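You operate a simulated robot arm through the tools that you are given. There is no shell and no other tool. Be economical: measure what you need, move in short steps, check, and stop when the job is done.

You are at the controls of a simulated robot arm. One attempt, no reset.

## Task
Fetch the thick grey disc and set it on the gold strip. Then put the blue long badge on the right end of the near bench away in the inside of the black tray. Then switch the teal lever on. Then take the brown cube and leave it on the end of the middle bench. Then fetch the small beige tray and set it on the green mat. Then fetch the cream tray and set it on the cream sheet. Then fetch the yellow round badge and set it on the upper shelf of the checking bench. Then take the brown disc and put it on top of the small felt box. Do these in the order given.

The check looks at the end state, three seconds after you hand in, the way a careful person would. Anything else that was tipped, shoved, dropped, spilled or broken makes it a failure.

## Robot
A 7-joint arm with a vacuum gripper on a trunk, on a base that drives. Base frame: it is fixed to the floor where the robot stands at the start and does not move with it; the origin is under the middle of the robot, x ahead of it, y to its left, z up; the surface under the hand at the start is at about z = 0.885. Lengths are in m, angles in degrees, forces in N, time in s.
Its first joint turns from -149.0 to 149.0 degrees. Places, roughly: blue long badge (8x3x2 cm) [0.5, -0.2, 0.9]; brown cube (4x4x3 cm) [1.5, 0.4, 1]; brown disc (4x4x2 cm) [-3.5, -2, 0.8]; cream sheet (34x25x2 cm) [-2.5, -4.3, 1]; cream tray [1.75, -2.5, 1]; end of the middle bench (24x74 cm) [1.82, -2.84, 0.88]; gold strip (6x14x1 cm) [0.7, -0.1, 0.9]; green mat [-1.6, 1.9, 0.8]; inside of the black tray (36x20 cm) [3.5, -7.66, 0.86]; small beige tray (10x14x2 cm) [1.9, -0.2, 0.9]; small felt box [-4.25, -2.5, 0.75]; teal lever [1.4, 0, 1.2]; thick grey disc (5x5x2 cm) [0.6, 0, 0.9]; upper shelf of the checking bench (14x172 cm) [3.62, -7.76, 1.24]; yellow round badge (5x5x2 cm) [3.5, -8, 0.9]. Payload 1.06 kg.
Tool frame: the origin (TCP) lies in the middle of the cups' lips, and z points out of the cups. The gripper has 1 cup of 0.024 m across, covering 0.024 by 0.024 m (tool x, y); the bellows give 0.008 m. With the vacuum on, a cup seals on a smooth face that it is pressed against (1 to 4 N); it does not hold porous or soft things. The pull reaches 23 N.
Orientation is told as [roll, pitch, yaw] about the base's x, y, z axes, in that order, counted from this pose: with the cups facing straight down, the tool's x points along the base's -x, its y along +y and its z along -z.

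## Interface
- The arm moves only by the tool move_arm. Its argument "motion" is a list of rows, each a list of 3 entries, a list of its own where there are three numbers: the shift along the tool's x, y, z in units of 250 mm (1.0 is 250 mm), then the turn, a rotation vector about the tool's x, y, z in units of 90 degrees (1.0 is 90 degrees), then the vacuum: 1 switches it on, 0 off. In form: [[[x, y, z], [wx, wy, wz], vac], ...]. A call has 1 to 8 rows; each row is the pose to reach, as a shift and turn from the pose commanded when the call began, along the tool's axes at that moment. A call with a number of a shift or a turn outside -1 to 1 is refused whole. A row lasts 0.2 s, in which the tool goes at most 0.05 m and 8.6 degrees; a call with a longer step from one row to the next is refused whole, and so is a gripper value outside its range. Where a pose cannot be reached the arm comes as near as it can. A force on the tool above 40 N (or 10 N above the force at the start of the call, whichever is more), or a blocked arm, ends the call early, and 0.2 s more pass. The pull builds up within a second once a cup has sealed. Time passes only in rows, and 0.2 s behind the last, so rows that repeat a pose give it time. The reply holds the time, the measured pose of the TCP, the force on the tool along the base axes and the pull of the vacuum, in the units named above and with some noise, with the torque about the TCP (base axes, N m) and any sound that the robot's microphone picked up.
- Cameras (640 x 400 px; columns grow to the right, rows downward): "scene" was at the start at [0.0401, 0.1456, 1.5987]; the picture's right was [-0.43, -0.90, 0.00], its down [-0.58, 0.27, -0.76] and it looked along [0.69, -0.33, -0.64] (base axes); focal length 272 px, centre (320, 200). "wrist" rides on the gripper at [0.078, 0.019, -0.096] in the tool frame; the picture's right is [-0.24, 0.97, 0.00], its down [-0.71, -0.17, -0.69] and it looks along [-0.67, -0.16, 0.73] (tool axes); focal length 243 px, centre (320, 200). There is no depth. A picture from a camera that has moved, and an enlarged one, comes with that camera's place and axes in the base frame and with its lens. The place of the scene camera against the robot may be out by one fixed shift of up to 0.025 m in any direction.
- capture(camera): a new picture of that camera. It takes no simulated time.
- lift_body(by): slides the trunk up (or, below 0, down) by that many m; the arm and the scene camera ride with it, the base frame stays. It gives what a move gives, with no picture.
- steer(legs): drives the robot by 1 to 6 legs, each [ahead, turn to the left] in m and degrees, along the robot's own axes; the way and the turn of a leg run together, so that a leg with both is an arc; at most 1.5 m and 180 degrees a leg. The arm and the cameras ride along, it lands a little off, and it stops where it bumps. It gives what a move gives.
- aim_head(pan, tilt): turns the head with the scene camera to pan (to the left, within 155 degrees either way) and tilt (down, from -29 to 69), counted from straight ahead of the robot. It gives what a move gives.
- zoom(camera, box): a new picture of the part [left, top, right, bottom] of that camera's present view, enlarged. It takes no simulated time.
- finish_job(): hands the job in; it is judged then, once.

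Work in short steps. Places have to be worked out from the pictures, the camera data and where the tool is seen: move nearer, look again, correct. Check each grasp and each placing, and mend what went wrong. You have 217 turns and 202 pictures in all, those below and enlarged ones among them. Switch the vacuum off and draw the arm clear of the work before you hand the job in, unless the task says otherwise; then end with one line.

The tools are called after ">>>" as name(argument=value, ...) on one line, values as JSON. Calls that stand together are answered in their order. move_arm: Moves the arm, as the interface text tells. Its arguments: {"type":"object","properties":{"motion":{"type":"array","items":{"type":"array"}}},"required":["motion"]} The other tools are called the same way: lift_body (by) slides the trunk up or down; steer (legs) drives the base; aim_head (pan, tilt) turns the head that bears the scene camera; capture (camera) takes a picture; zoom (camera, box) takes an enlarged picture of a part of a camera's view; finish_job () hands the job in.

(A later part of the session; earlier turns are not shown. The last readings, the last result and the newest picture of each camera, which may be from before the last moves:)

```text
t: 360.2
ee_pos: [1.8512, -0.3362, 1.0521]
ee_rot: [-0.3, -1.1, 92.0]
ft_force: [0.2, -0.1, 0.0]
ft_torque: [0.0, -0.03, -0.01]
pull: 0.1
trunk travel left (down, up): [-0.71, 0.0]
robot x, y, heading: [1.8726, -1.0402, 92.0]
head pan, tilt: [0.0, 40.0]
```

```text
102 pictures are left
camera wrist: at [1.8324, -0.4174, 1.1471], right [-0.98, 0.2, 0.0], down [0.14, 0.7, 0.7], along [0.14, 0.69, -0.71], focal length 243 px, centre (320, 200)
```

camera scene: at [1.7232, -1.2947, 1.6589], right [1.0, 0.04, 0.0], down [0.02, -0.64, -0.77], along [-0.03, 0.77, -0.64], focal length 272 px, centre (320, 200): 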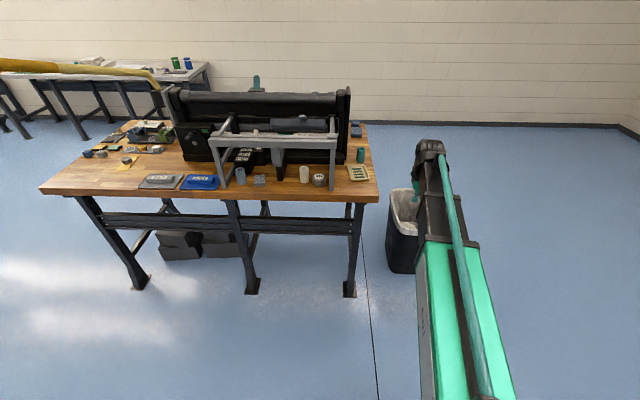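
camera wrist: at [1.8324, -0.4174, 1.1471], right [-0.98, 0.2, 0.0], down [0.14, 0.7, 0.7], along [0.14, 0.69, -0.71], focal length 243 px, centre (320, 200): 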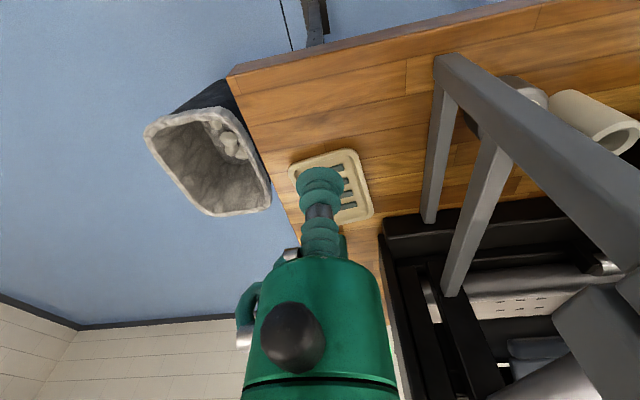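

>>> move_arm(motion=[[[-0.18, -0.02, 0.05], [0, 0, 0], 0], [[-0.36, -0.05, 0.1], [0, 0, 0], 0], [[-0.5, -0.06, 0.16], [0, 0, 0], 0], [[-0.5, -0.06, 0.16], [0, 0, 0], 0]])

>>> zoom(camera="wrist", box=[220, 20, 476, 180])

```text
t: 361.2
ee_pos: [1.8624, -0.2097, 1.0146]
ee_rot: [-0.2, -1.2, 92.2]
ft_force: [-0.4, 0.2, 0.5]
ft_torque: [-0.01, 0.02, 0.0]
pull: 0.0
trunk travel left (down, up): [-0.71, 0.0]
robot x, y, heading: [1.8722, -1.0403, 92.0]
head pan, tilt: [0.0, 40.0]
```

```text
2.50 times, centred on (348, 100) of wrist
camera zoom: at [1.844, -0.2901, 1.1094], right [-0.98, 0.2, 0.0], down [0.14, 0.7, 0.7], along [0.14, 0.69, -0.71], focal length 606 px, centre (250, 450)
```

zoom: 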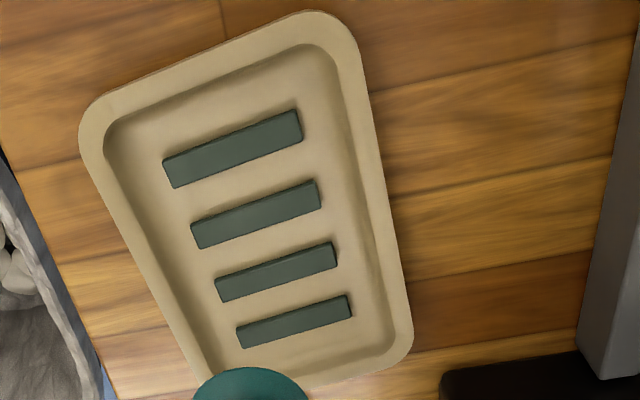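

The bars leave only narrow gaps; I'll try sealing at the tray's centre, between bars 2 and 3 (≈[1.859, -0.186]), gently.

>>> move_arm(motion=[[[-0.096, 0.008, 0.1], [0, 0, 0], 1], [[-0.096, 0.008, 0.28], [0, 0, 0], 1], [[-0.096, 0.008, 0.4], [0, 0, 0], 1], [[-0.096, 0.008, 0.43], [0, 0, 0], 1], [[-0.096, 0.008, 0.445], [0, 0, 0], 1], [[-0.096, 0.008, 0.46], [0, 0, 0], 1], [[-0.096, 0.008, 0.46], [0, 0, 0], 1]])

>>> zoom(camera="wrist", box=[212, 60, 468, 220])

```text
t: 362.8
ee_pos: [1.8597, -0.1848, 0.9017]
ee_rot: [-0.1, -1.1, 92.1]
ft_force: [-0.5, 0.0, -1.2]
ft_torque: [0.01, -0.02, 0.02]
pull: 0.0
trunk travel left (down, up): [-0.71, 0.0]
robot x, y, heading: [1.8742, -1.0402, 92.0]
head pan, tilt: [0.0, 40.0]
```

```text
2.50 times, centred on (340, 140) of wrist
camera zoom: at [1.8415, -0.2647, 0.9951], right [-0.98, 0.2, 0.0], down [0.14, 0.7, 0.7], along [0.14, 0.69, -0.71], focal length 606 px, centre (270, 350)
```

zoom: 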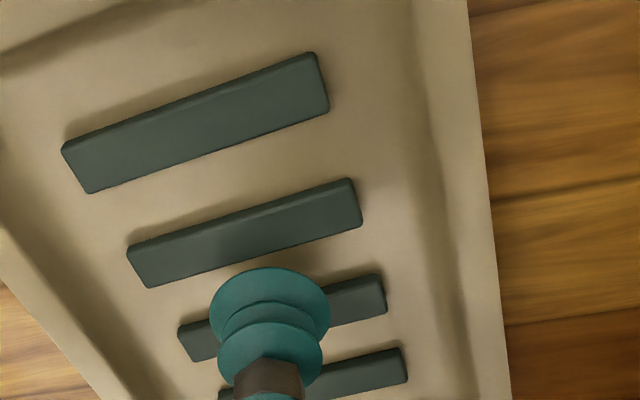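

No contact yet at 0.902. Continue down gently.

>>> move_arm(motion=[[[0, 0, 0.01], [0, 0, 0], 1], [[0, 0, 0.018], [0, 0, 0], 1], [[0, 0, 0.026], [0, 0, 0], 1], [[0, 0, 0.026], [0, 0, 0], 1], [[0, 0, 0.026], [0, 0, 0], 1], [[0, 0, 0.026], [0, 0, 0], 1]])

```text
t: 364.2
ee_pos: [1.8597, -0.183, 0.8941]
ee_rot: [-0.2, -1.2, 92.1]
ft_force: [-0.1, 0.5, -1.3]
ft_torque: [-0.01, -0.02, 0.0]
pull: 0.1
trunk travel left (down, up): [-0.71, 0.0]
robot x, y, heading: [1.8718, -1.0397, 92.1]
head pan, tilt: [0.0, 40.0]
```

>>> move_arm(motion=[[[0, 0, 0.008], [0, 0, 0], 1], [[0, 0, 0.014], [0, 0, 0], 1], [[0, 0, 0.014], [0, 0, 0], 1], [[0, 0, 0.014], [0, 0, 0], 1], [[0, 0, 0.014], [0, 0, 0], 1], [[0, 0, 0.014], [0, 0, 0], 1]])

>>> zoom(camera="wrist", box=[212, 60, 468, 220])

```text
t: 365.6
ee_pos: [1.8593, -0.1844, 0.8903]
ee_rot: [-0.2, -1.1, 92.0]
ft_force: [0.6, -0.4, -0.2]
ft_torque: [0.0, 0.0, 0.01]
pull: 23.0
trunk travel left (down, up): [-0.71, 0.0]
robot x, y, heading: [1.8753, -1.0383, 92.3]
head pan, tilt: [0.0, 40.0]
```

```text
2.50 times, centred on (340, 140) of wrist
camera zoom: at [1.8418, -0.2645, 0.9851], right [-0.98, 0.2, 0.0], down [0.14, 0.7, 0.7], along [0.14, 0.69, -0.71], focal length 606 px, centre (270, 350)
```

zoom: 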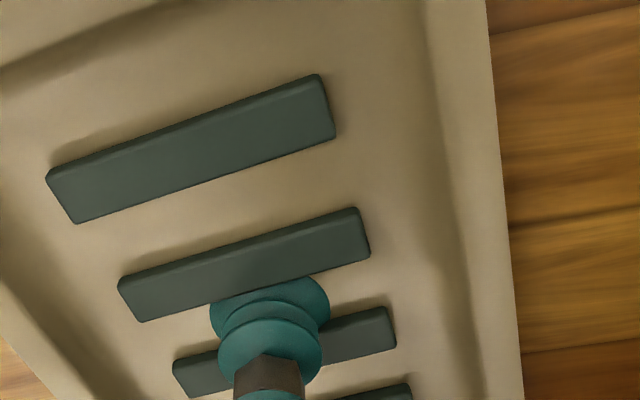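

Sealed with 23 N. Lift a little and check that the whole tray comes.

>>> move_arm(motion=[[[0, 0, -0.04], [0, 0, 0], 1], [[0, 0, -0.1], [0, 0, 0], 1], [[0, 0, -0.2], [0, 0, 0], 1], [[0, 0, -0.32], [0, 0, 0], 1], [[0, 0, -0.44], [0, 0, 0], 1], [[0, 0, -0.44], [0, 0, 0], 1]])

>>> capture(camera="wrist")

>>> capture(camera="scene")

```text
t: 367.0
ee_pos: [1.8597, -0.1843, 1.0008]
ee_rot: [-0.2, -1.1, 92.1]
ft_force: [0.1, 0.3, -1.6]
ft_torque: [0.02, 0.0, 0.0]
pull: 23.2
trunk travel left (down, up): [-0.71, 0.0]
robot x, y, heading: [1.8781, -1.0392, 91.8]
head pan, tilt: [0.0, 40.0]
```

```text
98 pictures are left
camera wrist: at [1.8418, -0.2662, 1.0955], right [-0.98, 0.2, 0.0], down [0.14, 0.7, 0.7], along [0.14, 0.69, -0.71], focal length 243 px, centre (320, 200)
```

wrist: 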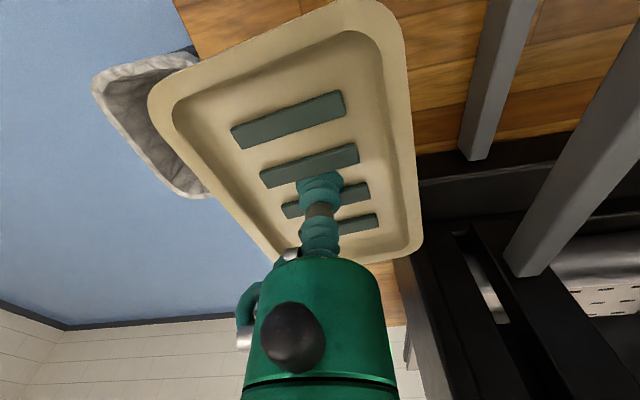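

```text
97 pictures are left
camera scene: at [1.7118, -0.9961, 1.6589], right [1.0, 0.04, 0.0], down [0.02, -0.64, -0.77], along [-0.03, 0.77, -0.64], focal length 272 px, centre (320, 200)
```

scene: 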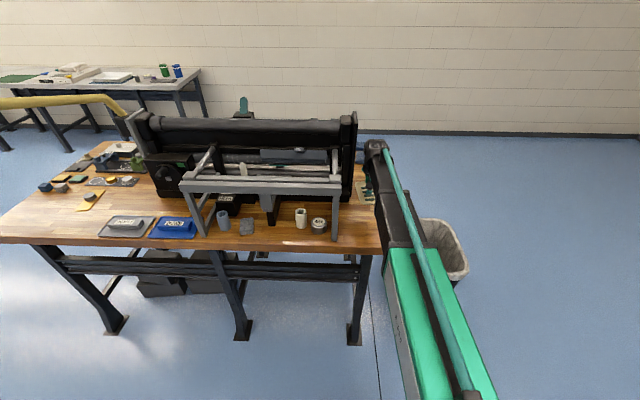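

The whole tray is held. Raise and retract it toward the robot before driving.

>>> move_arm(motion=[[[0.06, 0, -0.12], [0, 0, 0], 1], [[0.16, 0, -0.24], [0, 0, 0], 1], [[0.32, 0, -0.3], [0, 0, 0], 1], [[0.5, 0, -0.3], [0, 0, 0], 1], [[0.68, 0, -0.3], [0, 0, 0], 1], [[0.86, 0, -0.3], [0, 0, 0], 1], [[1.0, 0, -0.3], [0, 0, 0], 1], [[1.0, 0, -0.3], [0, 0, 0], 1]])

>>> steer(legs=[[-0.08, 0]])

>>> steer(legs=[[0, 44]])

>>> steer(legs=[[0, 44]])

>>> steer(legs=[[1.2, 0]])

>>> steer(legs=[[1.2, 0]])

>>> capture(camera="wrist")

```text
t: 368.8
ee_pos: [1.8681, -0.436, 1.0708]
ee_rot: [-0.3, -1.1, 92.1]
ft_force: [0.2, -0.3, -1.0]
ft_torque: [0.0, 0.0, -0.01]
pull: 23.1
trunk travel left (down, up): [-0.71, 0.0]
robot x, y, heading: [1.8751, -1.0415, 92.1]
head pan, tilt: [0.0, 40.0]
```

```text
t: 369.9
ee_pos: [1.8724, -0.5183, 1.0715]
ee_rot: [-0.2, -1.3, 92.0]
ft_force: [-0.6, 0.5, -1.2]
ft_torque: [0.03, 0.03, 0.01]
pull: 23.0
trunk travel left (down, up): [-0.71, 0.0]
robot x, y, heading: [1.8801, -1.1232, 92.3]
head pan, tilt: [0.0, 40.0]
```

```text
t: 372.3
ee_pos: [1.4537, -0.6901, 1.0722]
ee_rot: [-0.3, -1.1, 135.9]
ft_force: [-0.1, 0.1, -2.2]
ft_torque: [0.02, 0.01, 0.0]
pull: 22.7
trunk travel left (down, up): [-0.71, 0.0]
robot x, y, heading: [1.8763, -1.1264, 135.8]
head pan, tilt: [0.0, 40.0]
```

```text
t: 374.7
ee_pos: [1.2715, -1.1112, 1.0704]
ee_rot: [-0.1, -1.1, -179.6]
ft_force: [-0.1, 0.0, -1.1]
ft_torque: [0.02, -0.01, 0.02]
pull: 22.9
trunk travel left (down, up): [-0.71, 0.0]
robot x, y, heading: [1.8816, -1.1246, -179.7]
head pan, tilt: [0.0, 40.0]
```

```text
t: 380.8
ee_pos: [0.0688, -1.133, 1.0708]
ee_rot: [-0.1, -1.1, -179.2]
ft_force: [0.0, -0.5, -0.8]
ft_torque: [0.01, 0.01, 0.02]
pull: 22.9
trunk travel left (down, up): [-0.71, 0.0]
robot x, y, heading: [0.681, -1.1378, -179.0]
head pan, tilt: [0.0, 40.0]
```

```text
t: 386.9
ee_pos: [-1.1323, -1.1367, 1.0708]
ee_rot: [-0.1, -1.2, -179.9]
ft_force: [-0.1, -0.7, -1.4]
ft_torque: [0.01, 0.02, 0.0]
pull: 23.0
trunk travel left (down, up): [-0.71, 0.0]
robot x, y, heading: [-0.5252, -1.1498, -179.8]
head pan, tilt: [0.0, 40.0]
```

```text
96 pictures are left
camera wrist: at [-1.0536, -1.1561, 1.165], right [-0.23, -0.97, 0.0], down [-0.7, 0.17, 0.7], along [-0.68, 0.16, -0.72], focal length 243 px, centre (320, 200)
```

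wrist: 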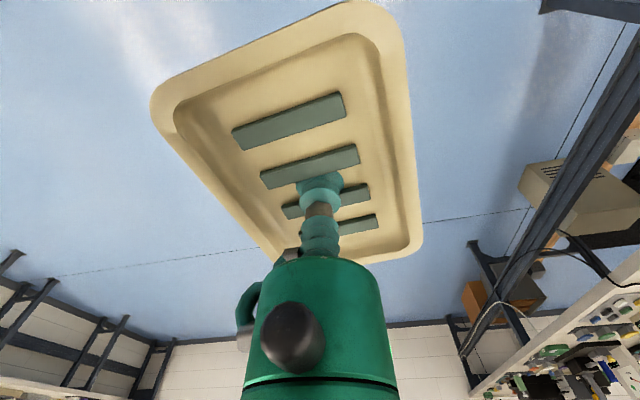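

Tray still held perfectly. Turn to 135° and drive diagonally, then face +y.

>>> steer(legs=[[0, -45]])

>>> steer(legs=[[1.45, 0]])

>>> steer(legs=[[0, -45]])

>>> aim_head(pan=0, tilt=25)

>>> capture(camera="scene")

```text
t: 389.4
ee_pos: [-0.9437, -0.7125, 1.0713]
ee_rot: [-0.2, -1.1, 135.0]
ft_force: [-0.4, 0.1, -1.1]
ft_torque: [0.0, 0.04, 0.02]
pull: 22.8
trunk travel left (down, up): [-0.71, 0.0]
robot x, y, heading: [-0.5264, -1.1532, 135.0]
head pan, tilt: [0.0, 40.0]
```

```text
t: 396.6
ee_pos: [-1.9669, 0.3178, 1.0705]
ee_rot: [-0.2, -1.0, 134.7]
ft_force: [-0.7, 0.2, -1.5]
ft_torque: [0.02, -0.01, 0.0]
pull: 22.5
trunk travel left (down, up): [-0.71, 0.0]
robot x, y, heading: [-1.5477, -0.122, 134.7]
head pan, tilt: [0.0, 40.0]
```

```text
t: 399.1
ee_pos: [-1.5282, 0.4803, 1.0706]
ee_rot: [-0.3, -1.1, 89.2]
ft_force: [0.7, -0.3, -2.1]
ft_torque: [0.0, 0.0, 0.03]
pull: 22.1
trunk travel left (down, up): [-0.71, 0.0]
robot x, y, heading: [-1.551, -0.1224, 89.4]
head pan, tilt: [0.0, 40.0]
```

```text
t: 399.8
ee_pos: [-1.5283, 0.4804, 1.0713]
ee_rot: [-0.3, -1.1, 89.2]
ft_force: [-0.8, -0.3, -1.0]
ft_torque: [-0.01, -0.05, -0.04]
pull: 23.0
trunk travel left (down, up): [-0.71, 0.0]
robot x, y, heading: [-1.5542, -0.1206, 89.4]
head pan, tilt: [0.0, 25.0]
```

```text
95 pictures are left
camera scene: at [-1.713, -0.0633, 1.6821], right [1.0, -0.01, 0.0], down [0.0, -0.42, -0.91], along [0.01, 0.91, -0.42], focal length 272 px, centre (320, 200)
```

scene: 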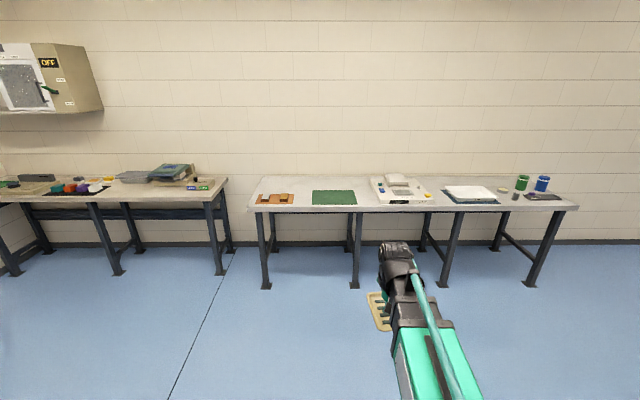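

The green mat is at about [-1.585, 1.88] on the north bench. Drive 1.2 m toward it and look.

>>> steer(legs=[[1.22, 0]])

>>> aim_head(pan=0, tilt=45)

>>> capture(camera="scene")

>>> capture(camera="wrist")

```text
t: 406.0
ee_pos: [-1.5185, 1.7121, 1.07]
ee_rot: [-0.3, -1.2, 89.3]
ft_force: [0.2, 0.4, -0.6]
ft_torque: [-0.01, 0.0, -0.02]
pull: 23.2
trunk travel left (down, up): [-0.71, 0.0]
robot x, y, heading: [-1.542, 1.106, 89.6]
head pan, tilt: [0.0, 25.0]
```

```text
t: 406.9
ee_pos: [-1.5175, 1.7111, 1.0703]
ee_rot: [-0.2, -1.2, 89.2]
ft_force: [0.4, 1.0, -1.3]
ft_torque: [0.02, 0.0, 0.0]
pull: 22.6
trunk travel left (down, up): [-0.71, 0.0]
robot x, y, heading: [-1.537, 1.1057, 89.3]
head pan, tilt: [0.0, 45.0]
```

```text
94 pictures are left
camera scene: at [-1.7013, 1.1561, 1.6517], right [1.0, -0.01, 0.0], down [-0.01, -0.71, -0.71], along [0.01, 0.71, -0.71], focal length 272 px, centre (320, 200)
```

scene: 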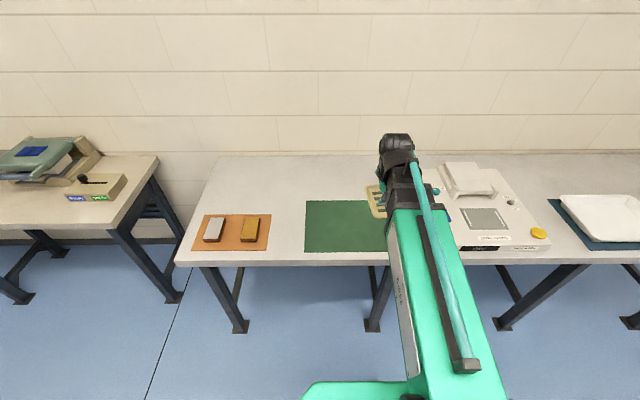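

```text
93 pictures are left
camera wrist: at [-1.5396, 1.6317, 1.1651], right [-0.97, 0.25, 0.0], down [0.18, 0.69, 0.7], along [0.17, 0.68, -0.72], focal length 243 px, centre (320, 200)
```

wrist: 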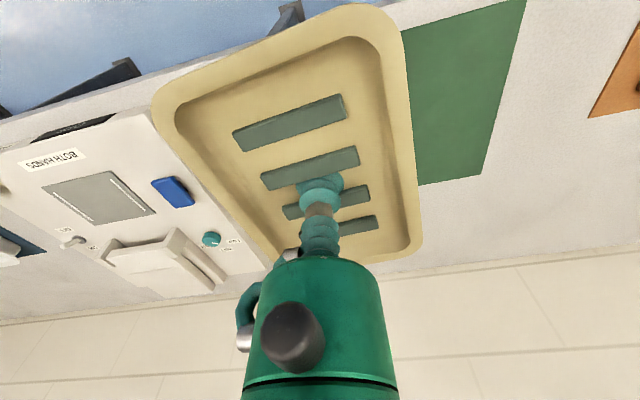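

Mat spans about x −1.75…−1.45, y 1.735…2.0. Move the tray over [-1.60, 1.87] and lower to z≈0.9.

>>> move_arm(motion=[[[-0.15, 0.08, 0], [0, 0, 0], 1], [[-0.3, 0.16, 0], [0, 0, 0], 1], [[-0.45, 0.24, 0], [0, 0, 0], 1], [[-0.6, 0.32, 0.05], [0, 0, 0], 1], [[-0.632, 0.338, 0.2], [0, 0, 0], 1], [[-0.632, 0.338, 0.38], [0, 0, 0], 1], [[-0.632, 0.338, 0.56], [0, 0, 0], 1], [[-0.632, 0.338, 0.68], [0, 0, 0], 1]])

>>> capture(camera="wrist")

>>> capture(camera="scene")

```text
t: 408.7
ee_pos: [-1.5996, 1.8744, 0.9018]
ee_rot: [-0.2, -1.2, 89.3]
ft_force: [-0.8, 0.0, 0.0]
ft_torque: [-0.01, 0.03, 0.01]
pull: 23.1
trunk travel left (down, up): [-0.71, 0.0]
robot x, y, heading: [-1.5368, 1.1062, 89.1]
head pan, tilt: [0.0, 45.0]
```

```text
92 pictures are left
camera wrist: at [-1.6213, 1.7939, 0.9965], right [-0.97, 0.25, 0.0], down [0.18, 0.69, 0.7], along [0.17, 0.68, -0.72], focal length 243 px, centre (320, 200)
```

wrist: 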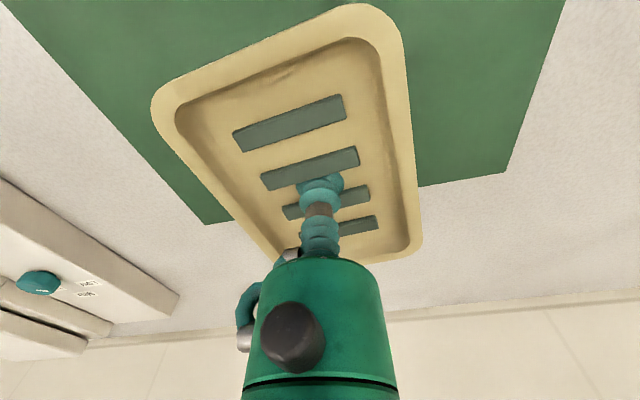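

```text
91 pictures are left
camera scene: at [-1.7013, 1.1563, 1.6517], right [1.0, -0.01, 0.0], down [-0.01, -0.71, -0.71], along [0.01, 0.71, -0.71], focal length 272 px, centre (320, 200)
```

scene: 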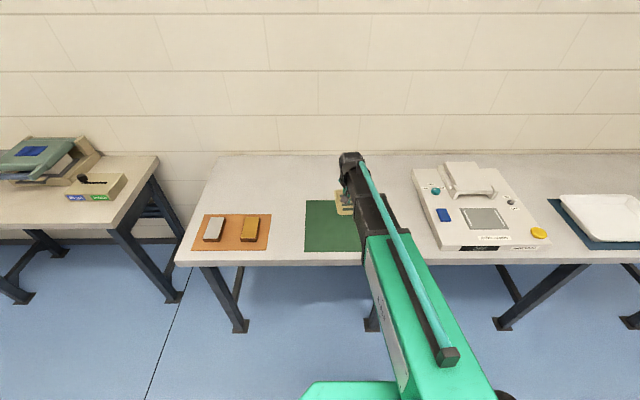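

Centred over the mat. Lower further toward contact near z≈0.81.

>>> move_arm(motion=[[[0, 0, 0.16], [0, 0, 0], 1], [[0, 0, 0.28], [0, 0, 0], 1], [[0, 0, 0.32], [0, 0, 0], 1], [[0, 0, 0.34], [0, 0, 0], 1], [[0, 0, 0.355], [0, 0, 0], 1], [[0, 0, 0.37], [0, 0, 0], 1], [[0, 0, 0.38], [0, 0, 0], 1]])

>>> capture(camera="wrist")

```text
t: 410.3
ee_pos: [-1.5989, 1.8761, 0.8089]
ee_rot: [-0.1, -1.2, 89.3]
ft_force: [0.5, 0.1, -0.2]
ft_torque: [-0.03, 0.02, 0.02]
pull: 22.6
trunk travel left (down, up): [-0.71, 0.0]
robot x, y, heading: [-1.5372, 1.1066, 89.4]
head pan, tilt: [0.0, 45.0]
```

```text
90 pictures are left
camera wrist: at [-1.6213, 1.7957, 0.9031], right [-0.97, 0.25, 0.0], down [0.18, 0.69, 0.7], along [0.17, 0.68, -0.72], focal length 243 px, centre (320, 200)
```

wrist: 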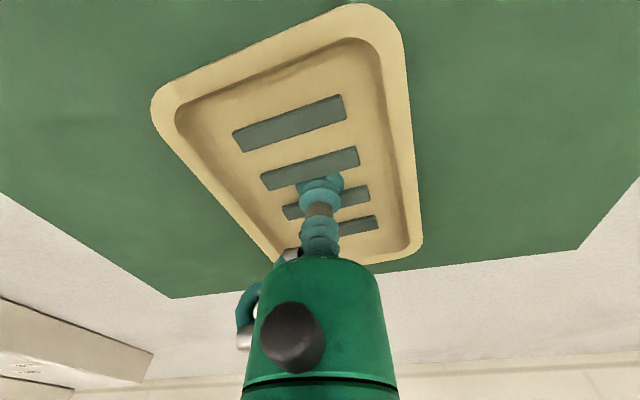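

Mat surface is about z≈0.801, so contact is imminent. Lower by mm steps.

>>> move_arm(motion=[[[0, 0, 0.008], [0, 0, 0], 1], [[0, 0, 0.016], [0, 0, 0], 1], [[0, 0, 0.022], [0, 0, 0], 1], [[0, 0, 0.022], [0, 0, 0], 1]])

```text
t: 411.3
ee_pos: [-1.5993, 1.8763, 0.8036]
ee_rot: [-0.2, -1.1, 89.3]
ft_force: [-2.6, 5.1, 15.3]
ft_torque: [-0.16, 0.03, 0.0]
pull: 23.0
trunk travel left (down, up): [-0.71, 0.0]
robot x, y, heading: [-1.5385, 1.108, 89.6]
head pan, tilt: [0.0, 45.0]
```

Contact. Release and lift.

>>> move_arm(motion=[[[0, 0, -0.006], [0, 0, 0], 0], [[0, 0, -0.006], [0, 0, 0], 0], [[0, 0, -0.006], [0, 0, 0], 0], [[0, 0, -0.05], [0, 0, 0], 0], [[0, 0, -0.2], [0, 0, 0], 0], [[0, 0, -0.4], [0, 0, 0], 0], [[0.1, 0, -0.56], [0, 0, 0], 0], [[0.2, 0, -0.7], [0, 0, 0], 0]])

>>> capture(camera="wrist")

```text
t: 413.1
ee_pos: [-1.5998, 1.8221, 0.9768]
ee_rot: [-0.2, -1.0, 89.4]
ft_force: [0.3, -0.7, 0.0]
ft_torque: [-0.03, -0.02, 0.04]
pull: 0.1
trunk travel left (down, up): [-0.71, 0.0]
robot x, y, heading: [-1.537, 1.1108, 89.9]
head pan, tilt: [0.0, 45.0]
```

```text
89 pictures are left
camera wrist: at [-1.6221, 1.7418, 1.0713], right [-0.97, 0.25, 0.0], down [0.18, 0.69, 0.7], along [0.17, 0.68, -0.72], focal length 243 px, centre (320, 200)
```

wrist: 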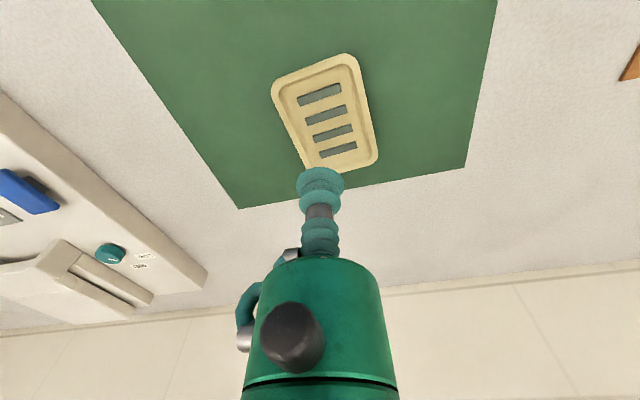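

The beige tray is on the mat. Next the cream tray on the middle bench: I drive back around to its east end.

>>> steer(legs=[[-1.25, 0], [0, -135], [1.45, 0], [0, 45], [1.5, 0], [1.5, 0]])

```text
t: 447.9
ee_pos: [3.1864, -1.1988, 0.9759]
ee_rot: [-0.1, -1.1, -1.3]
ft_force: [-0.1, -0.2, 1.6]
ft_torque: [0.0, 0.01, 0.02]
pull: 0.0
trunk travel left (down, up): [-0.71, 0.0]
robot x, y, heading: [2.4702, -1.2539, -1.0]
head pan, tilt: [0.0, 45.0]
```

>>> steer(legs=[[0.2, 0], [0, -89], [1.42, 0], [0, -90]])

>>> capture(camera="wrist")

>>> capture(camera="scene")

```text
t: 463.9
ee_pos: [1.9734, -2.7547, 0.976]
ee_rot: [-0.3, -1.1, 180.0]
ft_force: [-0.2, 0.5, -0.4]
ft_torque: [-0.01, 0.01, 0.01]
pull: 0.2
trunk travel left (down, up): [-0.71, 0.0]
robot x, y, heading: [2.6867, -2.6879, -179.8]
head pan, tilt: [0.0, 45.0]
```

```text
88 pictures are left
camera wrist: at [2.0508, -2.7748, 1.0705], right [-0.24, -0.97, 0.0], down [-0.69, 0.17, 0.7], along [-0.68, 0.16, -0.72], focal length 243 px, centre (320, 200)
```

wrist: 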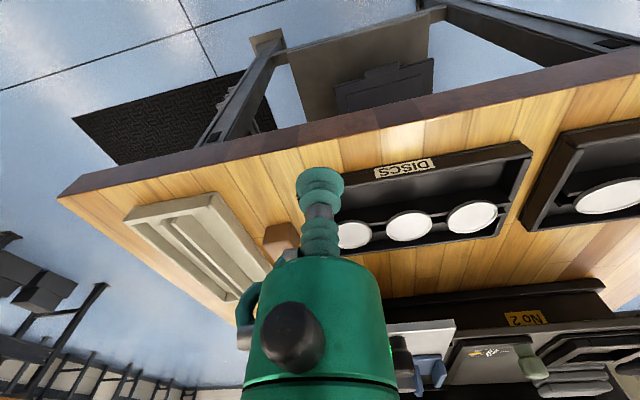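

```text
87 pictures are left
camera scene: at [2.6605, -2.8457, 1.6516], right [0.0, 1.0, 0.0], down [0.71, 0.0, -0.71], along [-0.71, 0.0, -0.71], focal length 272 px, centre (320, 200)
```

scene: 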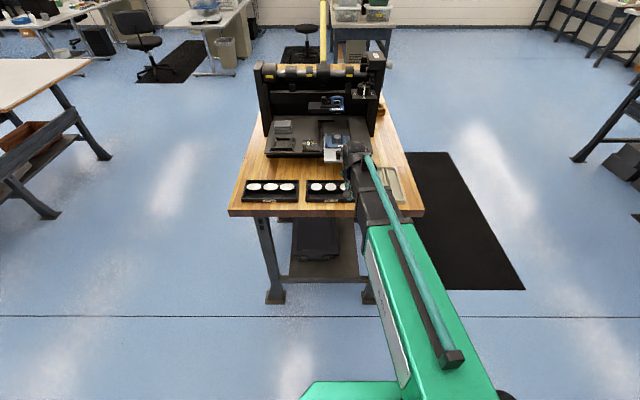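

Move the base 0.1 m closer and bring the tool over the cream tray (centre ≈[1.805, -2.58]).

>>> steer(legs=[[0.1, 0]])

>>> move_arm(motion=[[[0, 0, -0.15], [0, 0, 0], 0], [[0, -0.16, -0.2], [0, 0, 0], 0], [[0, -0.34, -0.2], [0, 0, 0], 0], [[-0.02, -0.52, -0.2], [0, 0, 0], 0], [[-0.12, -0.66, -0.2], [0, 0, 0], 0], [[-0.12, -0.66, -0.2], [0, 0, 0], 0]])

>>> capture(camera="wrist")

```text
t: 465.0
ee_pos: [1.87, -2.7555, 0.9748]
ee_rot: [-0.2, -1.0, 180.0]
ft_force: [-0.5, 0.5, -0.6]
ft_torque: [0.01, -0.02, -0.01]
pull: 0.0
trunk travel left (down, up): [-0.71, 0.0]
robot x, y, heading: [2.5857, -2.6909, -179.7]
head pan, tilt: [0.0, 45.0]
```

```text
t: 466.4
ee_pos: [1.8423, -2.591, 1.0276]
ee_rot: [-0.2, -1.2, 180.0]
ft_force: [-0.1, -0.5, 0.0]
ft_torque: [0.01, 0.0, 0.01]
pull: 0.1
trunk travel left (down, up): [-0.71, 0.0]
robot x, y, heading: [2.5873, -2.6895, -179.9]
head pan, tilt: [0.0, 45.0]
```

```text
86 pictures are left
camera wrist: at [1.9207, -2.6097, 1.1218], right [-0.24, -0.97, 0.0], down [-0.69, 0.17, 0.7], along [-0.68, 0.16, -0.71], focal length 243 px, centre (320, 200)
```

wrist: 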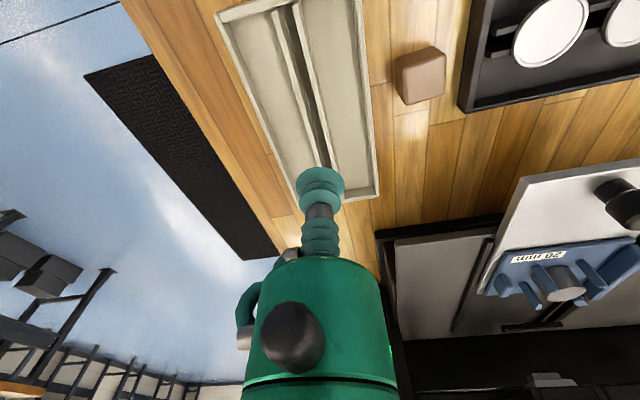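

>>> zoom(camera="wrist", box=[190, 0, 446, 200])

```text
2.00 times, centred on (318, 100) of wrist
camera zoom: at [1.9207, -2.6097, 1.1218], right [-0.24, -0.97, 0.0], down [-0.69, 0.17, 0.7], along [-0.68, 0.16, -0.71], focal length 485 px, centre (324, 400)
```

zoom: 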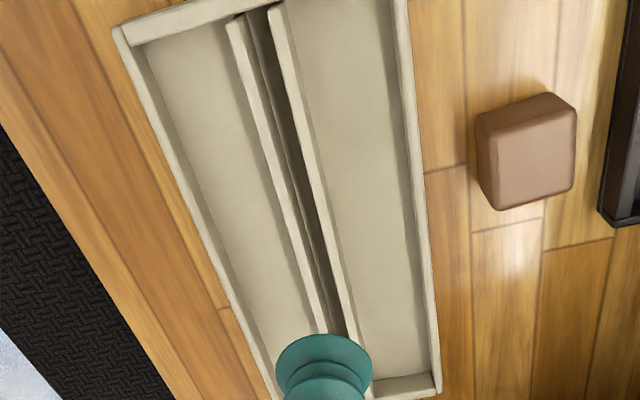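

Each compartment is ~4 cm wide: I'll grip the right one at [1.805, -2.609]. Align and go down to z≈0.92.

>>> move_arm(motion=[[[-0.08, 0.04, 0], [0, 0, 0], 0], [[-0.15, 0.072, 0.1], [0, 0, 0], 0], [[-0.15, 0.072, 0.28], [0, 0, 0], 0], [[-0.15, 0.072, 0.42], [0, 0, 0], 0], [[-0.15, 0.072, 0.42], [0, 0, 0], 0]])

>>> zoom(camera="wrist", box=[190, 40, 446, 200])

```text
t: 467.6
ee_pos: [1.8015, -2.6082, 0.9228]
ee_rot: [-0.2, -1.1, 180.0]
ft_force: [-0.9, -0.3, 0.3]
ft_torque: [0.02, 0.03, 0.01]
pull: 0.0
trunk travel left (down, up): [-0.71, 0.0]
robot x, y, heading: [2.5859, -2.6875, -180.0]
head pan, tilt: [0.0, 45.0]
```

```text
2.50 times, centred on (318, 120) of wrist
camera zoom: at [1.8803, -2.6277, 1.0168], right [-0.24, -0.97, 0.0], down [-0.69, 0.17, 0.7], along [-0.68, 0.16, -0.72], focal length 606 px, centre (325, 400)
```

zoom: 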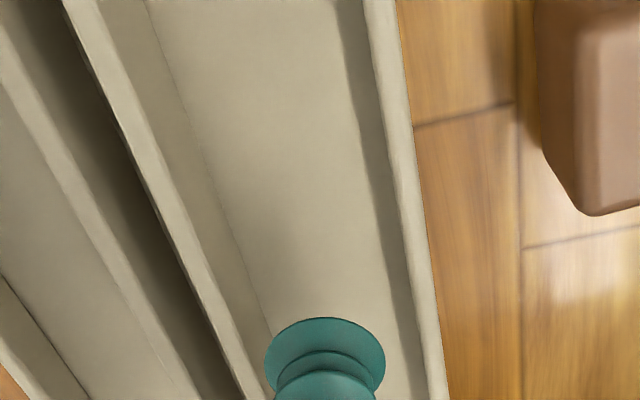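

The landing spot lies within the compartment floor. Descend with vacuum.

>>> move_arm(motion=[[[0, -0.008, 0.08], [0, 0, 0], 1], [[0, -0.008, 0.1], [0, 0, 0], 1], [[0, -0.008, 0.115], [0, 0, 0], 1], [[0, -0.008, 0.125], [0, 0, 0], 1], [[0, -0.008, 0.132], [0, 0, 0], 1], [[0, -0.008, 0.132], [0, 0, 0], 1], [[0, -0.008, 0.132], [0, 0, 0], 1]])

```text
t: 469.2
ee_pos: [1.8023, -2.6062, 0.8913]
ee_rot: [-0.1, -1.1, 180.0]
ft_force: [-3.1, 0.0, 3.0]
ft_torque: [-0.01, -0.11, 0.01]
pull: 22.6
trunk travel left (down, up): [-0.71, 0.0]
robot x, y, heading: [2.5855, -2.6863, -179.8]
head pan, tilt: [0.0, 45.0]
```

Sealed. Lift slowly and check.

>>> move_arm(motion=[[[0, 0, -0.04], [0, 0, 0], 1], [[0, 0, -0.1], [0, 0, 0], 1], [[0, 0, -0.22], [0, 0, 0], 1], [[0, 0, -0.38], [0, 0, 0], 1], [[0, 0, -0.56], [0, 0, 0], 1], [[0, 0, -0.72], [0, 0, 0], 1], [[0, 0, -0.72], [0, 0, 0], 1]])

>>> capture(camera="wrist")

```text
t: 470.8
ee_pos: [1.8055, -2.608, 1.0708]
ee_rot: [-0.2, -1.1, 180.0]
ft_force: [0.4, 1.0, -2.4]
ft_torque: [-0.07, 0.05, 0.02]
pull: 23.2
trunk travel left (down, up): [-0.71, 0.0]
robot x, y, heading: [2.5873, -2.6894, -179.9]
head pan, tilt: [0.0, 45.0]
```

```text
83 pictures are left
camera wrist: at [1.8835, -2.6275, 1.1651], right [-0.24, -0.97, 0.0], down [-0.7, 0.17, 0.7], along [-0.68, 0.16, -0.72], focal length 243 px, centre (320, 200)
```

wrist: 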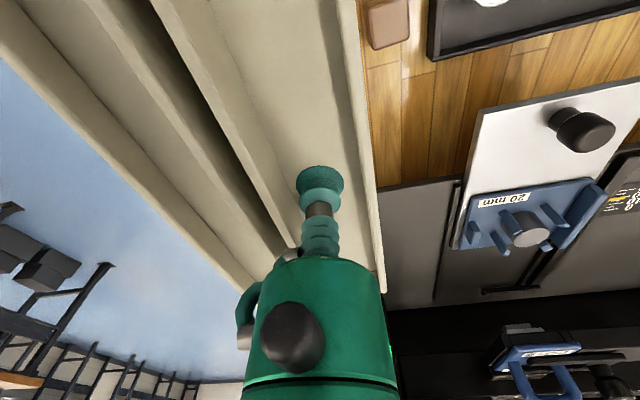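

The cream tray is held level. Retract it, back off and head for the aisle south of the middle bench (y≈-4.1), in single legs.

>>> move_arm(motion=[[[0.15, 0, 0], [0, 0, 0], 1], [[0.3, 0, 0], [0, 0, 0], 1], [[0.45, 0, 0], [0, 0, 0], 1], [[0.6, 0, 0], [0, 0, 0], 1], [[0.7, 0, 0], [0, 0, 0], 1], [[0.7, 0, 0], [0, 0, 0], 1]])

>>> steer(legs=[[-0.15, 0]])

>>> steer(legs=[[0, 45]])

>>> steer(legs=[[0, 45]])

>>> steer(legs=[[1.4, 0]])

>>> capture(camera="wrist")

>>> capture(camera="scene")

```text
t: 472.2
ee_pos: [1.9808, -2.6082, 1.0676]
ee_rot: [-0.2, -1.1, 180.1]
ft_force: [0.8, 0.2, -2.5]
ft_torque: [-0.06, 0.01, 0.02]
pull: 23.3
trunk travel left (down, up): [-0.71, 0.0]
robot x, y, heading: [2.5844, -2.6905, -179.7]
head pan, tilt: [0.0, 45.0]
```

```text
t: 473.6
ee_pos: [2.1323, -2.6065, 1.0675]
ee_rot: [-0.2, -1.1, 179.9]
ft_force: [1.6, -0.1, -2.3]
ft_torque: [-0.08, 0.04, 0.01]
pull: 22.5
trunk travel left (down, up): [-0.71, 0.0]
robot x, y, heading: [2.736, -2.6873, -180.0]
head pan, tilt: [0.0, 45.0]
```

```text
t: 476.0
ee_pos: [2.2548, -3.0601, 1.0678]
ee_rot: [-0.3, -1.1, -134.8]
ft_force: [0.1, -1.1, -3.0]
ft_torque: [-0.07, -0.05, -0.02]
pull: 23.5
trunk travel left (down, up): [-0.71, 0.0]
robot x, y, heading: [2.7382, -2.6884, -134.7]
head pan, tilt: [0.0, 45.0]
```

```text
t: 478.5
ee_pos: [2.6577, -3.2944, 1.0674]
ee_rot: [-0.3, -1.1, -89.9]
ft_force: [0.5, -0.6, -3.2]
ft_torque: [-0.02, -0.06, -0.03]
pull: 22.3
trunk travel left (down, up): [-0.71, 0.0]
robot x, y, heading: [2.7363, -2.6866, -89.8]
head pan, tilt: [0.0, 45.0]
```

```text
t: 485.5
ee_pos: [2.6503, -4.6937, 1.067]
ee_rot: [-0.2, -1.1, -90.5]
ft_force: [-0.4, -0.6, -2.4]
ft_torque: [-0.02, -0.06, 0.0]
pull: 22.5
trunk travel left (down, up): [-0.71, 0.0]
robot x, y, heading: [2.7317, -4.0892, -90.4]
head pan, tilt: [0.0, 45.0]
```

```text
82 pictures are left
camera wrist: at [2.6677, -4.6145, 1.1614], right [0.97, -0.24, 0.0], down [-0.17, -0.69, 0.7], along [-0.17, -0.68, -0.72], focal length 243 px, centre (320, 200)
```

wrist: 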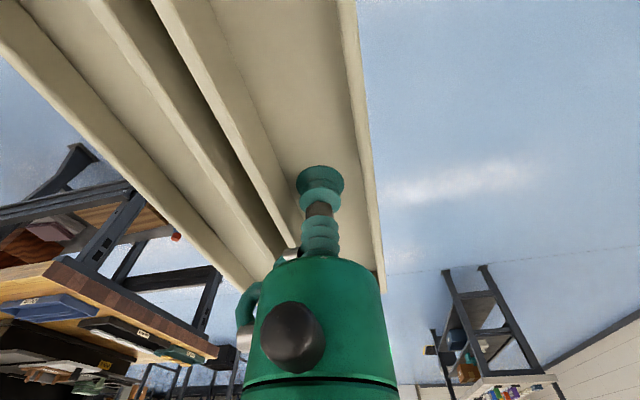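

```text
81 pictures are left
camera scene: at [2.9128, -4.1147, 1.6516], right [-1.0, 0.01, 0.0], down [0.0, 0.71, -0.71], along [0.0, -0.71, -0.71], focal length 272 px, centre (320, 200)
```

scene: 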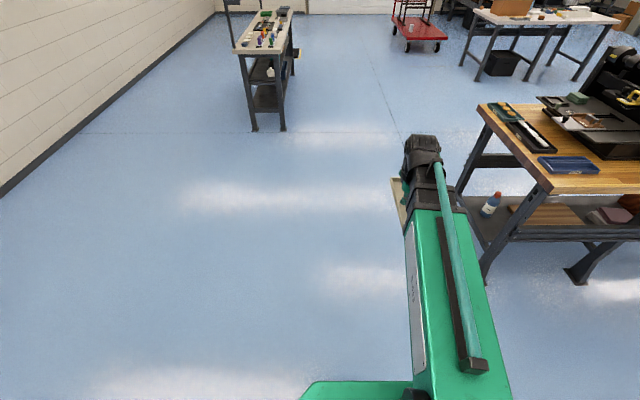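

Held. Turn west and drive along the aisle.

>>> steer(legs=[[0, -45]])

>>> steer(legs=[[0, -44.5]])

>>> steer(legs=[[1.2, 0]])

>>> steer(legs=[[1.2, 0]])

>>> aim_head(pan=0, tilt=22)

>>> capture(camera="scene")

```text
t: 487.9
ee_pos: [2.2496, -4.4596, 1.0668]
ee_rot: [-0.3, -1.1, -135.1]
ft_force: [-0.1, -0.1, -2.4]
ft_torque: [-0.05, -0.06, -0.01]
pull: 23.0
trunk travel left (down, up): [-0.71, 0.0]
robot x, y, heading: [2.732, -4.0896, -135.2]
head pan, tilt: [0.0, 45.0]
```

```text
t: 490.4
ee_pos: [2.1291, -4.0086, 1.0674]
ee_rot: [-0.2, -1.0, -180.0]
ft_force: [-0.2, -0.8, -2.4]
ft_torque: [-0.07, 0.04, 0.01]
pull: 22.8
trunk travel left (down, up): [-0.71, 0.0]
robot x, y, heading: [2.7321, -4.0918, -180.2]
head pan, tilt: [0.0, 45.0]
```

```text
t: 496.5
ee_pos: [0.9208, -4.0112, 1.0664]
ee_rot: [-0.2, -0.9, 179.9]
ft_force: [-0.1, -0.2, -3.7]
ft_torque: [-0.07, 0.01, 0.02]
pull: 22.8
trunk travel left (down, up): [-0.71, 0.0]
robot x, y, heading: [1.5285, -4.0901, -179.8]
head pan, tilt: [0.0, 45.0]
```

```text
t: 502.6
ee_pos: [-0.2785, -4.0243, 1.0669]
ee_rot: [-0.2, -1.1, -179.5]
ft_force: [0.0, -0.4, -2.3]
ft_torque: [-0.1, 0.02, -0.01]
pull: 22.5
trunk travel left (down, up): [-0.71, 0.0]
robot x, y, heading: [0.3287, -4.0967, -179.4]
head pan, tilt: [0.0, 45.0]
```

```text
t: 503.4
ee_pos: [-0.2779, -4.0239, 1.0674]
ee_rot: [-0.2, -1.1, -179.5]
ft_force: [-0.7, -0.1, -3.3]
ft_torque: [-0.09, 0.02, -0.03]
pull: 22.7
trunk travel left (down, up): [-0.71, 0.0]
robot x, y, heading: [0.3262, -4.1006, -179.7]
head pan, tilt: [0.0, 22.0]
```

```text
80 pictures are left
camera scene: at [0.2901, -4.2574, 1.687], right [-0.01, 1.0, 0.0], down [0.38, 0.0, -0.93], along [-0.93, -0.01, -0.38], focal length 272 px, centre (320, 200)
```

scene: 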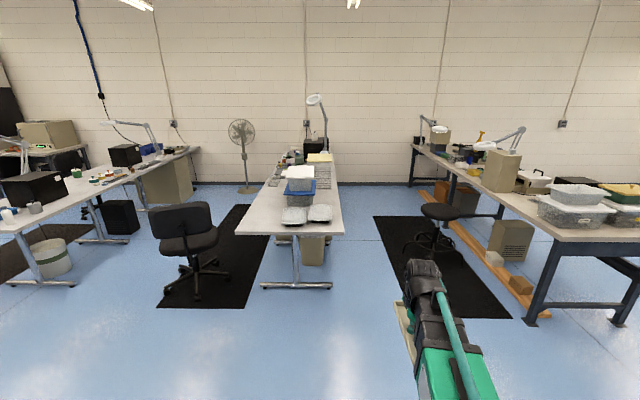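

>>> zoom(camera="scene", box=[225, 130, 385, 240])

```text
3.64 times, centred on (305, 185) of scene
camera zoom: at [0.2901, -4.2574, 1.687], right [-0.01, 1.0, 0.0], down [0.38, 0.0, -0.93], along [-0.93, -0.01, -0.38], focal length 988 px, centre (374, 254)
```

zoom: 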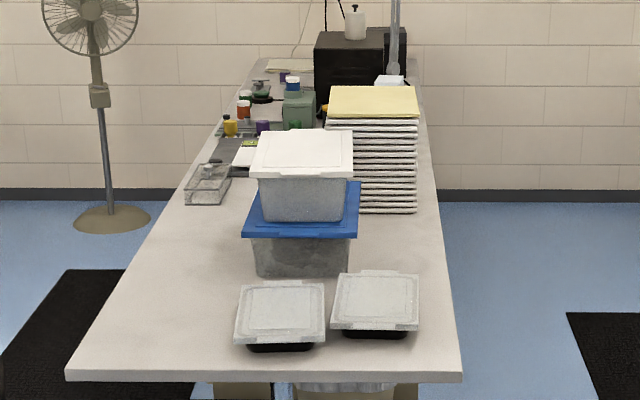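

The cream sheet tops a stack at about [-2.48, -4.29, 1.02]. I raise the tray to z≈1.2 and drive to about [-1.95, -3.65] on its north side, staying clear of the chair.

>>> move_arm(motion=[[[0, 0, -0.15], [0, 0, 0], 1], [[0, 0, -0.3], [0, 0, 0], 1], [[0, 0, -0.42], [0, 0, 0], 1], [[0, 0, -0.42], [0, 0, 0], 1]])

>>> steer(legs=[[0, -18.5]])

>>> steer(legs=[[1.4, 0]])

>>> steer(legs=[[0, 18.5]])

>>> aim_head(pan=0, tilt=35)

>>> capture(camera="scene")

```text
t: 504.4
ee_pos: [-0.2766, -4.0247, 1.1724]
ee_rot: [-0.2, -1.0, -179.5]
ft_force: [0.4, 0.5, -2.5]
ft_torque: [-0.08, 0.03, 0.02]
pull: 23.1
trunk travel left (down, up): [-0.71, 0.0]
robot x, y, heading: [0.3233, -4.0988, -179.6]
head pan, tilt: [0.0, 22.0]
```

```text
t: 505.9
ee_pos: [-0.2227, -3.8372, 1.1717]
ee_rot: [-0.1, -1.2, 161.9]
ft_force: [0.2, -0.1, -3.5]
ft_torque: [-0.05, 0.07, -0.02]
pull: 23.0
trunk travel left (down, up): [-0.71, 0.0]
robot x, y, heading: [0.3307, -4.0976, 162.1]
head pan, tilt: [0.0, 22.0]
```

```text
t: 512.9
ee_pos: [-1.5666, -3.4097, 1.173]
ee_rot: [-0.2, -1.0, 162.2]
ft_force: [-0.5, 0.8, -4.2]
ft_torque: [-0.09, 0.04, 0.02]
pull: 23.3
trunk travel left (down, up): [-0.71, 0.0]
robot x, y, heading: [-1.0163, -3.6653, 162.6]
head pan, tilt: [0.0, 22.0]
```

```text
t: 514.3
ee_pos: [-1.6185, -3.6001, 1.1732]
ee_rot: [-0.3, -1.1, -179.1]
ft_force: [-0.5, -0.8, -2.2]
ft_torque: [-0.05, 0.02, 0.02]
pull: 22.9
trunk travel left (down, up): [-0.71, 0.0]
robot x, y, heading: [-1.0135, -3.6692, -179.1]
head pan, tilt: [0.0, 22.0]
```

```text
t: 515.1
ee_pos: [-1.6186, -3.5999, 1.1726]
ee_rot: [-0.3, -1.2, -179.1]
ft_force: [-0.2, -0.1, -2.7]
ft_torque: [-0.1, 0.0, 0.01]
pull: 23.0
trunk travel left (down, up): [-0.71, 0.0]
robot x, y, heading: [-1.0125, -3.6678, -179.0]
head pan, tilt: [0.0, 35.0]
```

```text
78 pictures are left
camera scene: at [-1.0458, -3.827, 1.6665], right [-0.02, 1.0, 0.0], down [0.57, 0.01, -0.82], along [-0.82, -0.01, -0.57], focal length 272 px, centre (320, 200)
```

scene: 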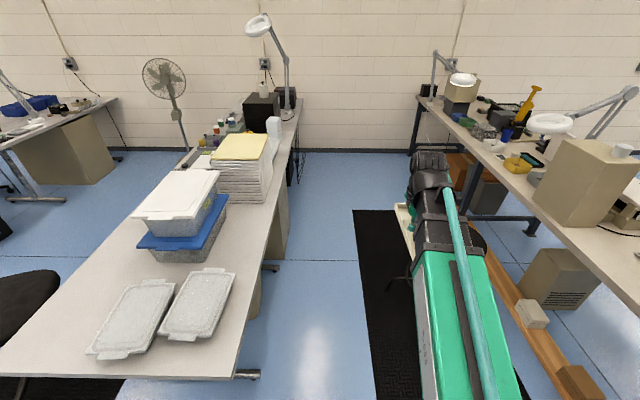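

Sheet centre refined to [-2.474, -4.307]. Drive to about [-1.85, -3.76], then turn toward the stack.

>>> steer(legs=[[0, 5]])

>>> steer(legs=[[0.84, 0]])

>>> steer(legs=[[0, 35]])

>>> capture(camera="scene")

>>> capture(camera="wrist")

```text
t: 516.0
ee_pos: [-1.6223, -3.6524, 1.172]
ee_rot: [-0.3, -1.1, -174.1]
ft_force: [-0.4, -0.1, -2.7]
ft_torque: [-0.09, 0.01, 0.03]
pull: 22.7
trunk travel left (down, up): [-0.71, 0.0]
robot x, y, heading: [-1.0113, -3.6663, -173.7]
head pan, tilt: [0.0, 35.0]
```

```text
t: 520.4
ee_pos: [-2.455, -3.7389, 1.1724]
ee_rot: [-0.3, -1.0, -174.0]
ft_force: [-0.2, 0.5, -3.0]
ft_torque: [-0.08, 0.0, -0.03]
pull: 23.5
trunk travel left (down, up): [-0.71, 0.0]
robot x, y, heading: [-1.8449, -3.7532, -174.0]
head pan, tilt: [0.0, 35.0]
```

```text
t: 522.5
ee_pos: [-2.3511, -4.0975, 1.1722]
ee_rot: [-0.3, -0.9, -138.5]
ft_force: [0.5, 0.3, -2.5]
ft_torque: [-0.09, -0.07, 0.03]
pull: 22.9
trunk travel left (down, up): [-0.71, 0.0]
robot x, y, heading: [-1.8478, -3.7568, -138.6]
head pan, tilt: [0.0, 35.0]
```

```text
77 pictures are left
camera scene: at [-1.7575, -3.8994, 1.6664], right [-0.66, 0.75, 0.0], down [0.43, 0.38, -0.82], along [-0.61, -0.54, -0.57], focal length 272 px, centre (320, 200)
```

scene: 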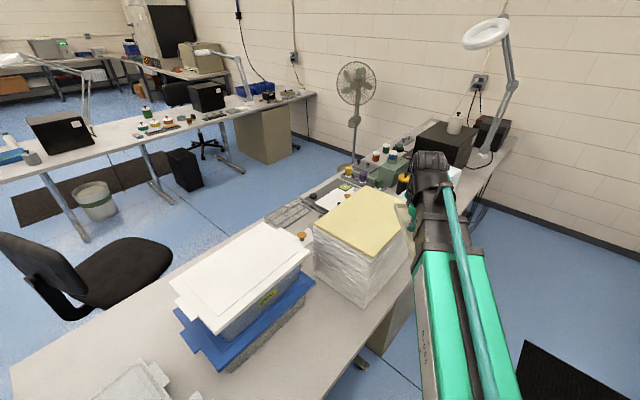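

```text
76 pictures are left
camera wrist: at [-2.2795, -4.0587, 1.2666], right [0.47, -0.88, 0.0], down [-0.63, -0.33, 0.7], along [-0.62, -0.33, -0.72], focal length 243 px, centre (320, 200)
```

wrist: 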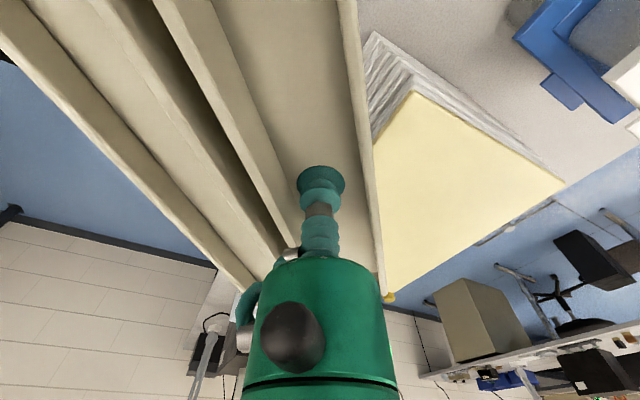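

The sheet spans x −2.315…−2.655, y −4.18…−4.445. I rotate the tray so its long side lies along x while moving over the sheet.

>>> move_arm(motion=[[[-0.1, 0.036, 0], [0, 0, 0.092], 1], [[-0.2, 0.072, 0], [0, 0, 0.184], 1], [[-0.3, 0.109, 0], [0, 0, 0.276], 1], [[-0.4, 0.145, 0], [0, 0, 0.368], 1], [[-0.52, 0.181, 0], [0, 0, 0.461], 1], [[-0.7, 0.25, 0], [0, 0, 0.461], 1], [[-0.88, 0.31, 0], [0, 0, 0.461], 1], [[-0.99, 0.363, 0], [0, 0, 0.461], 1]])

>>> capture(camera="wrist")

>>> capture(camera="scene")

```text
t: 524.3
ee_pos: [-2.4775, -4.329, 1.1758]
ee_rot: [0.5, -1.0, 180.0]
ft_force: [-0.1, -1.1, -2.2]
ft_torque: [-0.09, 0.02, 0.01]
pull: 22.9
trunk travel left (down, up): [-0.71, 0.0]
robot x, y, heading: [-1.8445, -3.7522, -138.4]
head pan, tilt: [0.0, 35.0]
```

```text
75 pictures are left
camera wrist: at [-2.3977, -4.3473, 1.2703], right [-0.24, -0.97, 0.01], down [-0.7, 0.18, 0.7], along [-0.68, 0.16, -0.72], focal length 243 px, centre (320, 200)
```

wrist: 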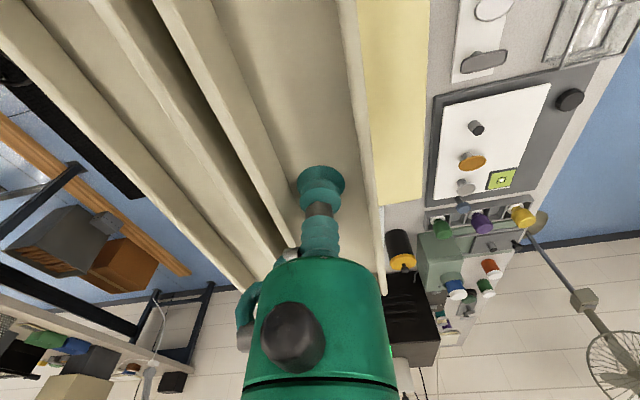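

```text
74 pictures are left
camera scene: at [-1.7578, -3.8998, 1.6664], right [-0.66, 0.75, 0.0], down [0.43, 0.38, -0.82], along [-0.61, -0.54, -0.57], focal length 272 px, centre (320, 200)
```

scene: 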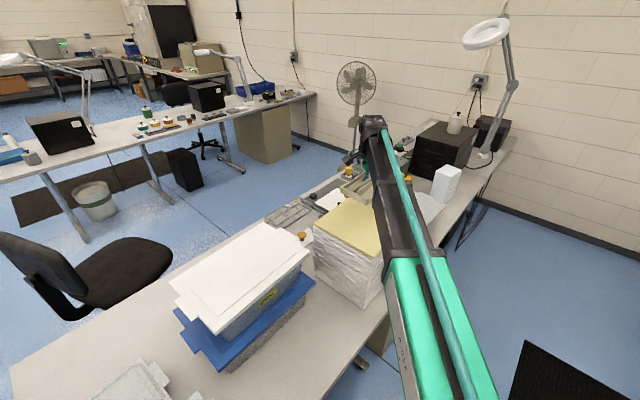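

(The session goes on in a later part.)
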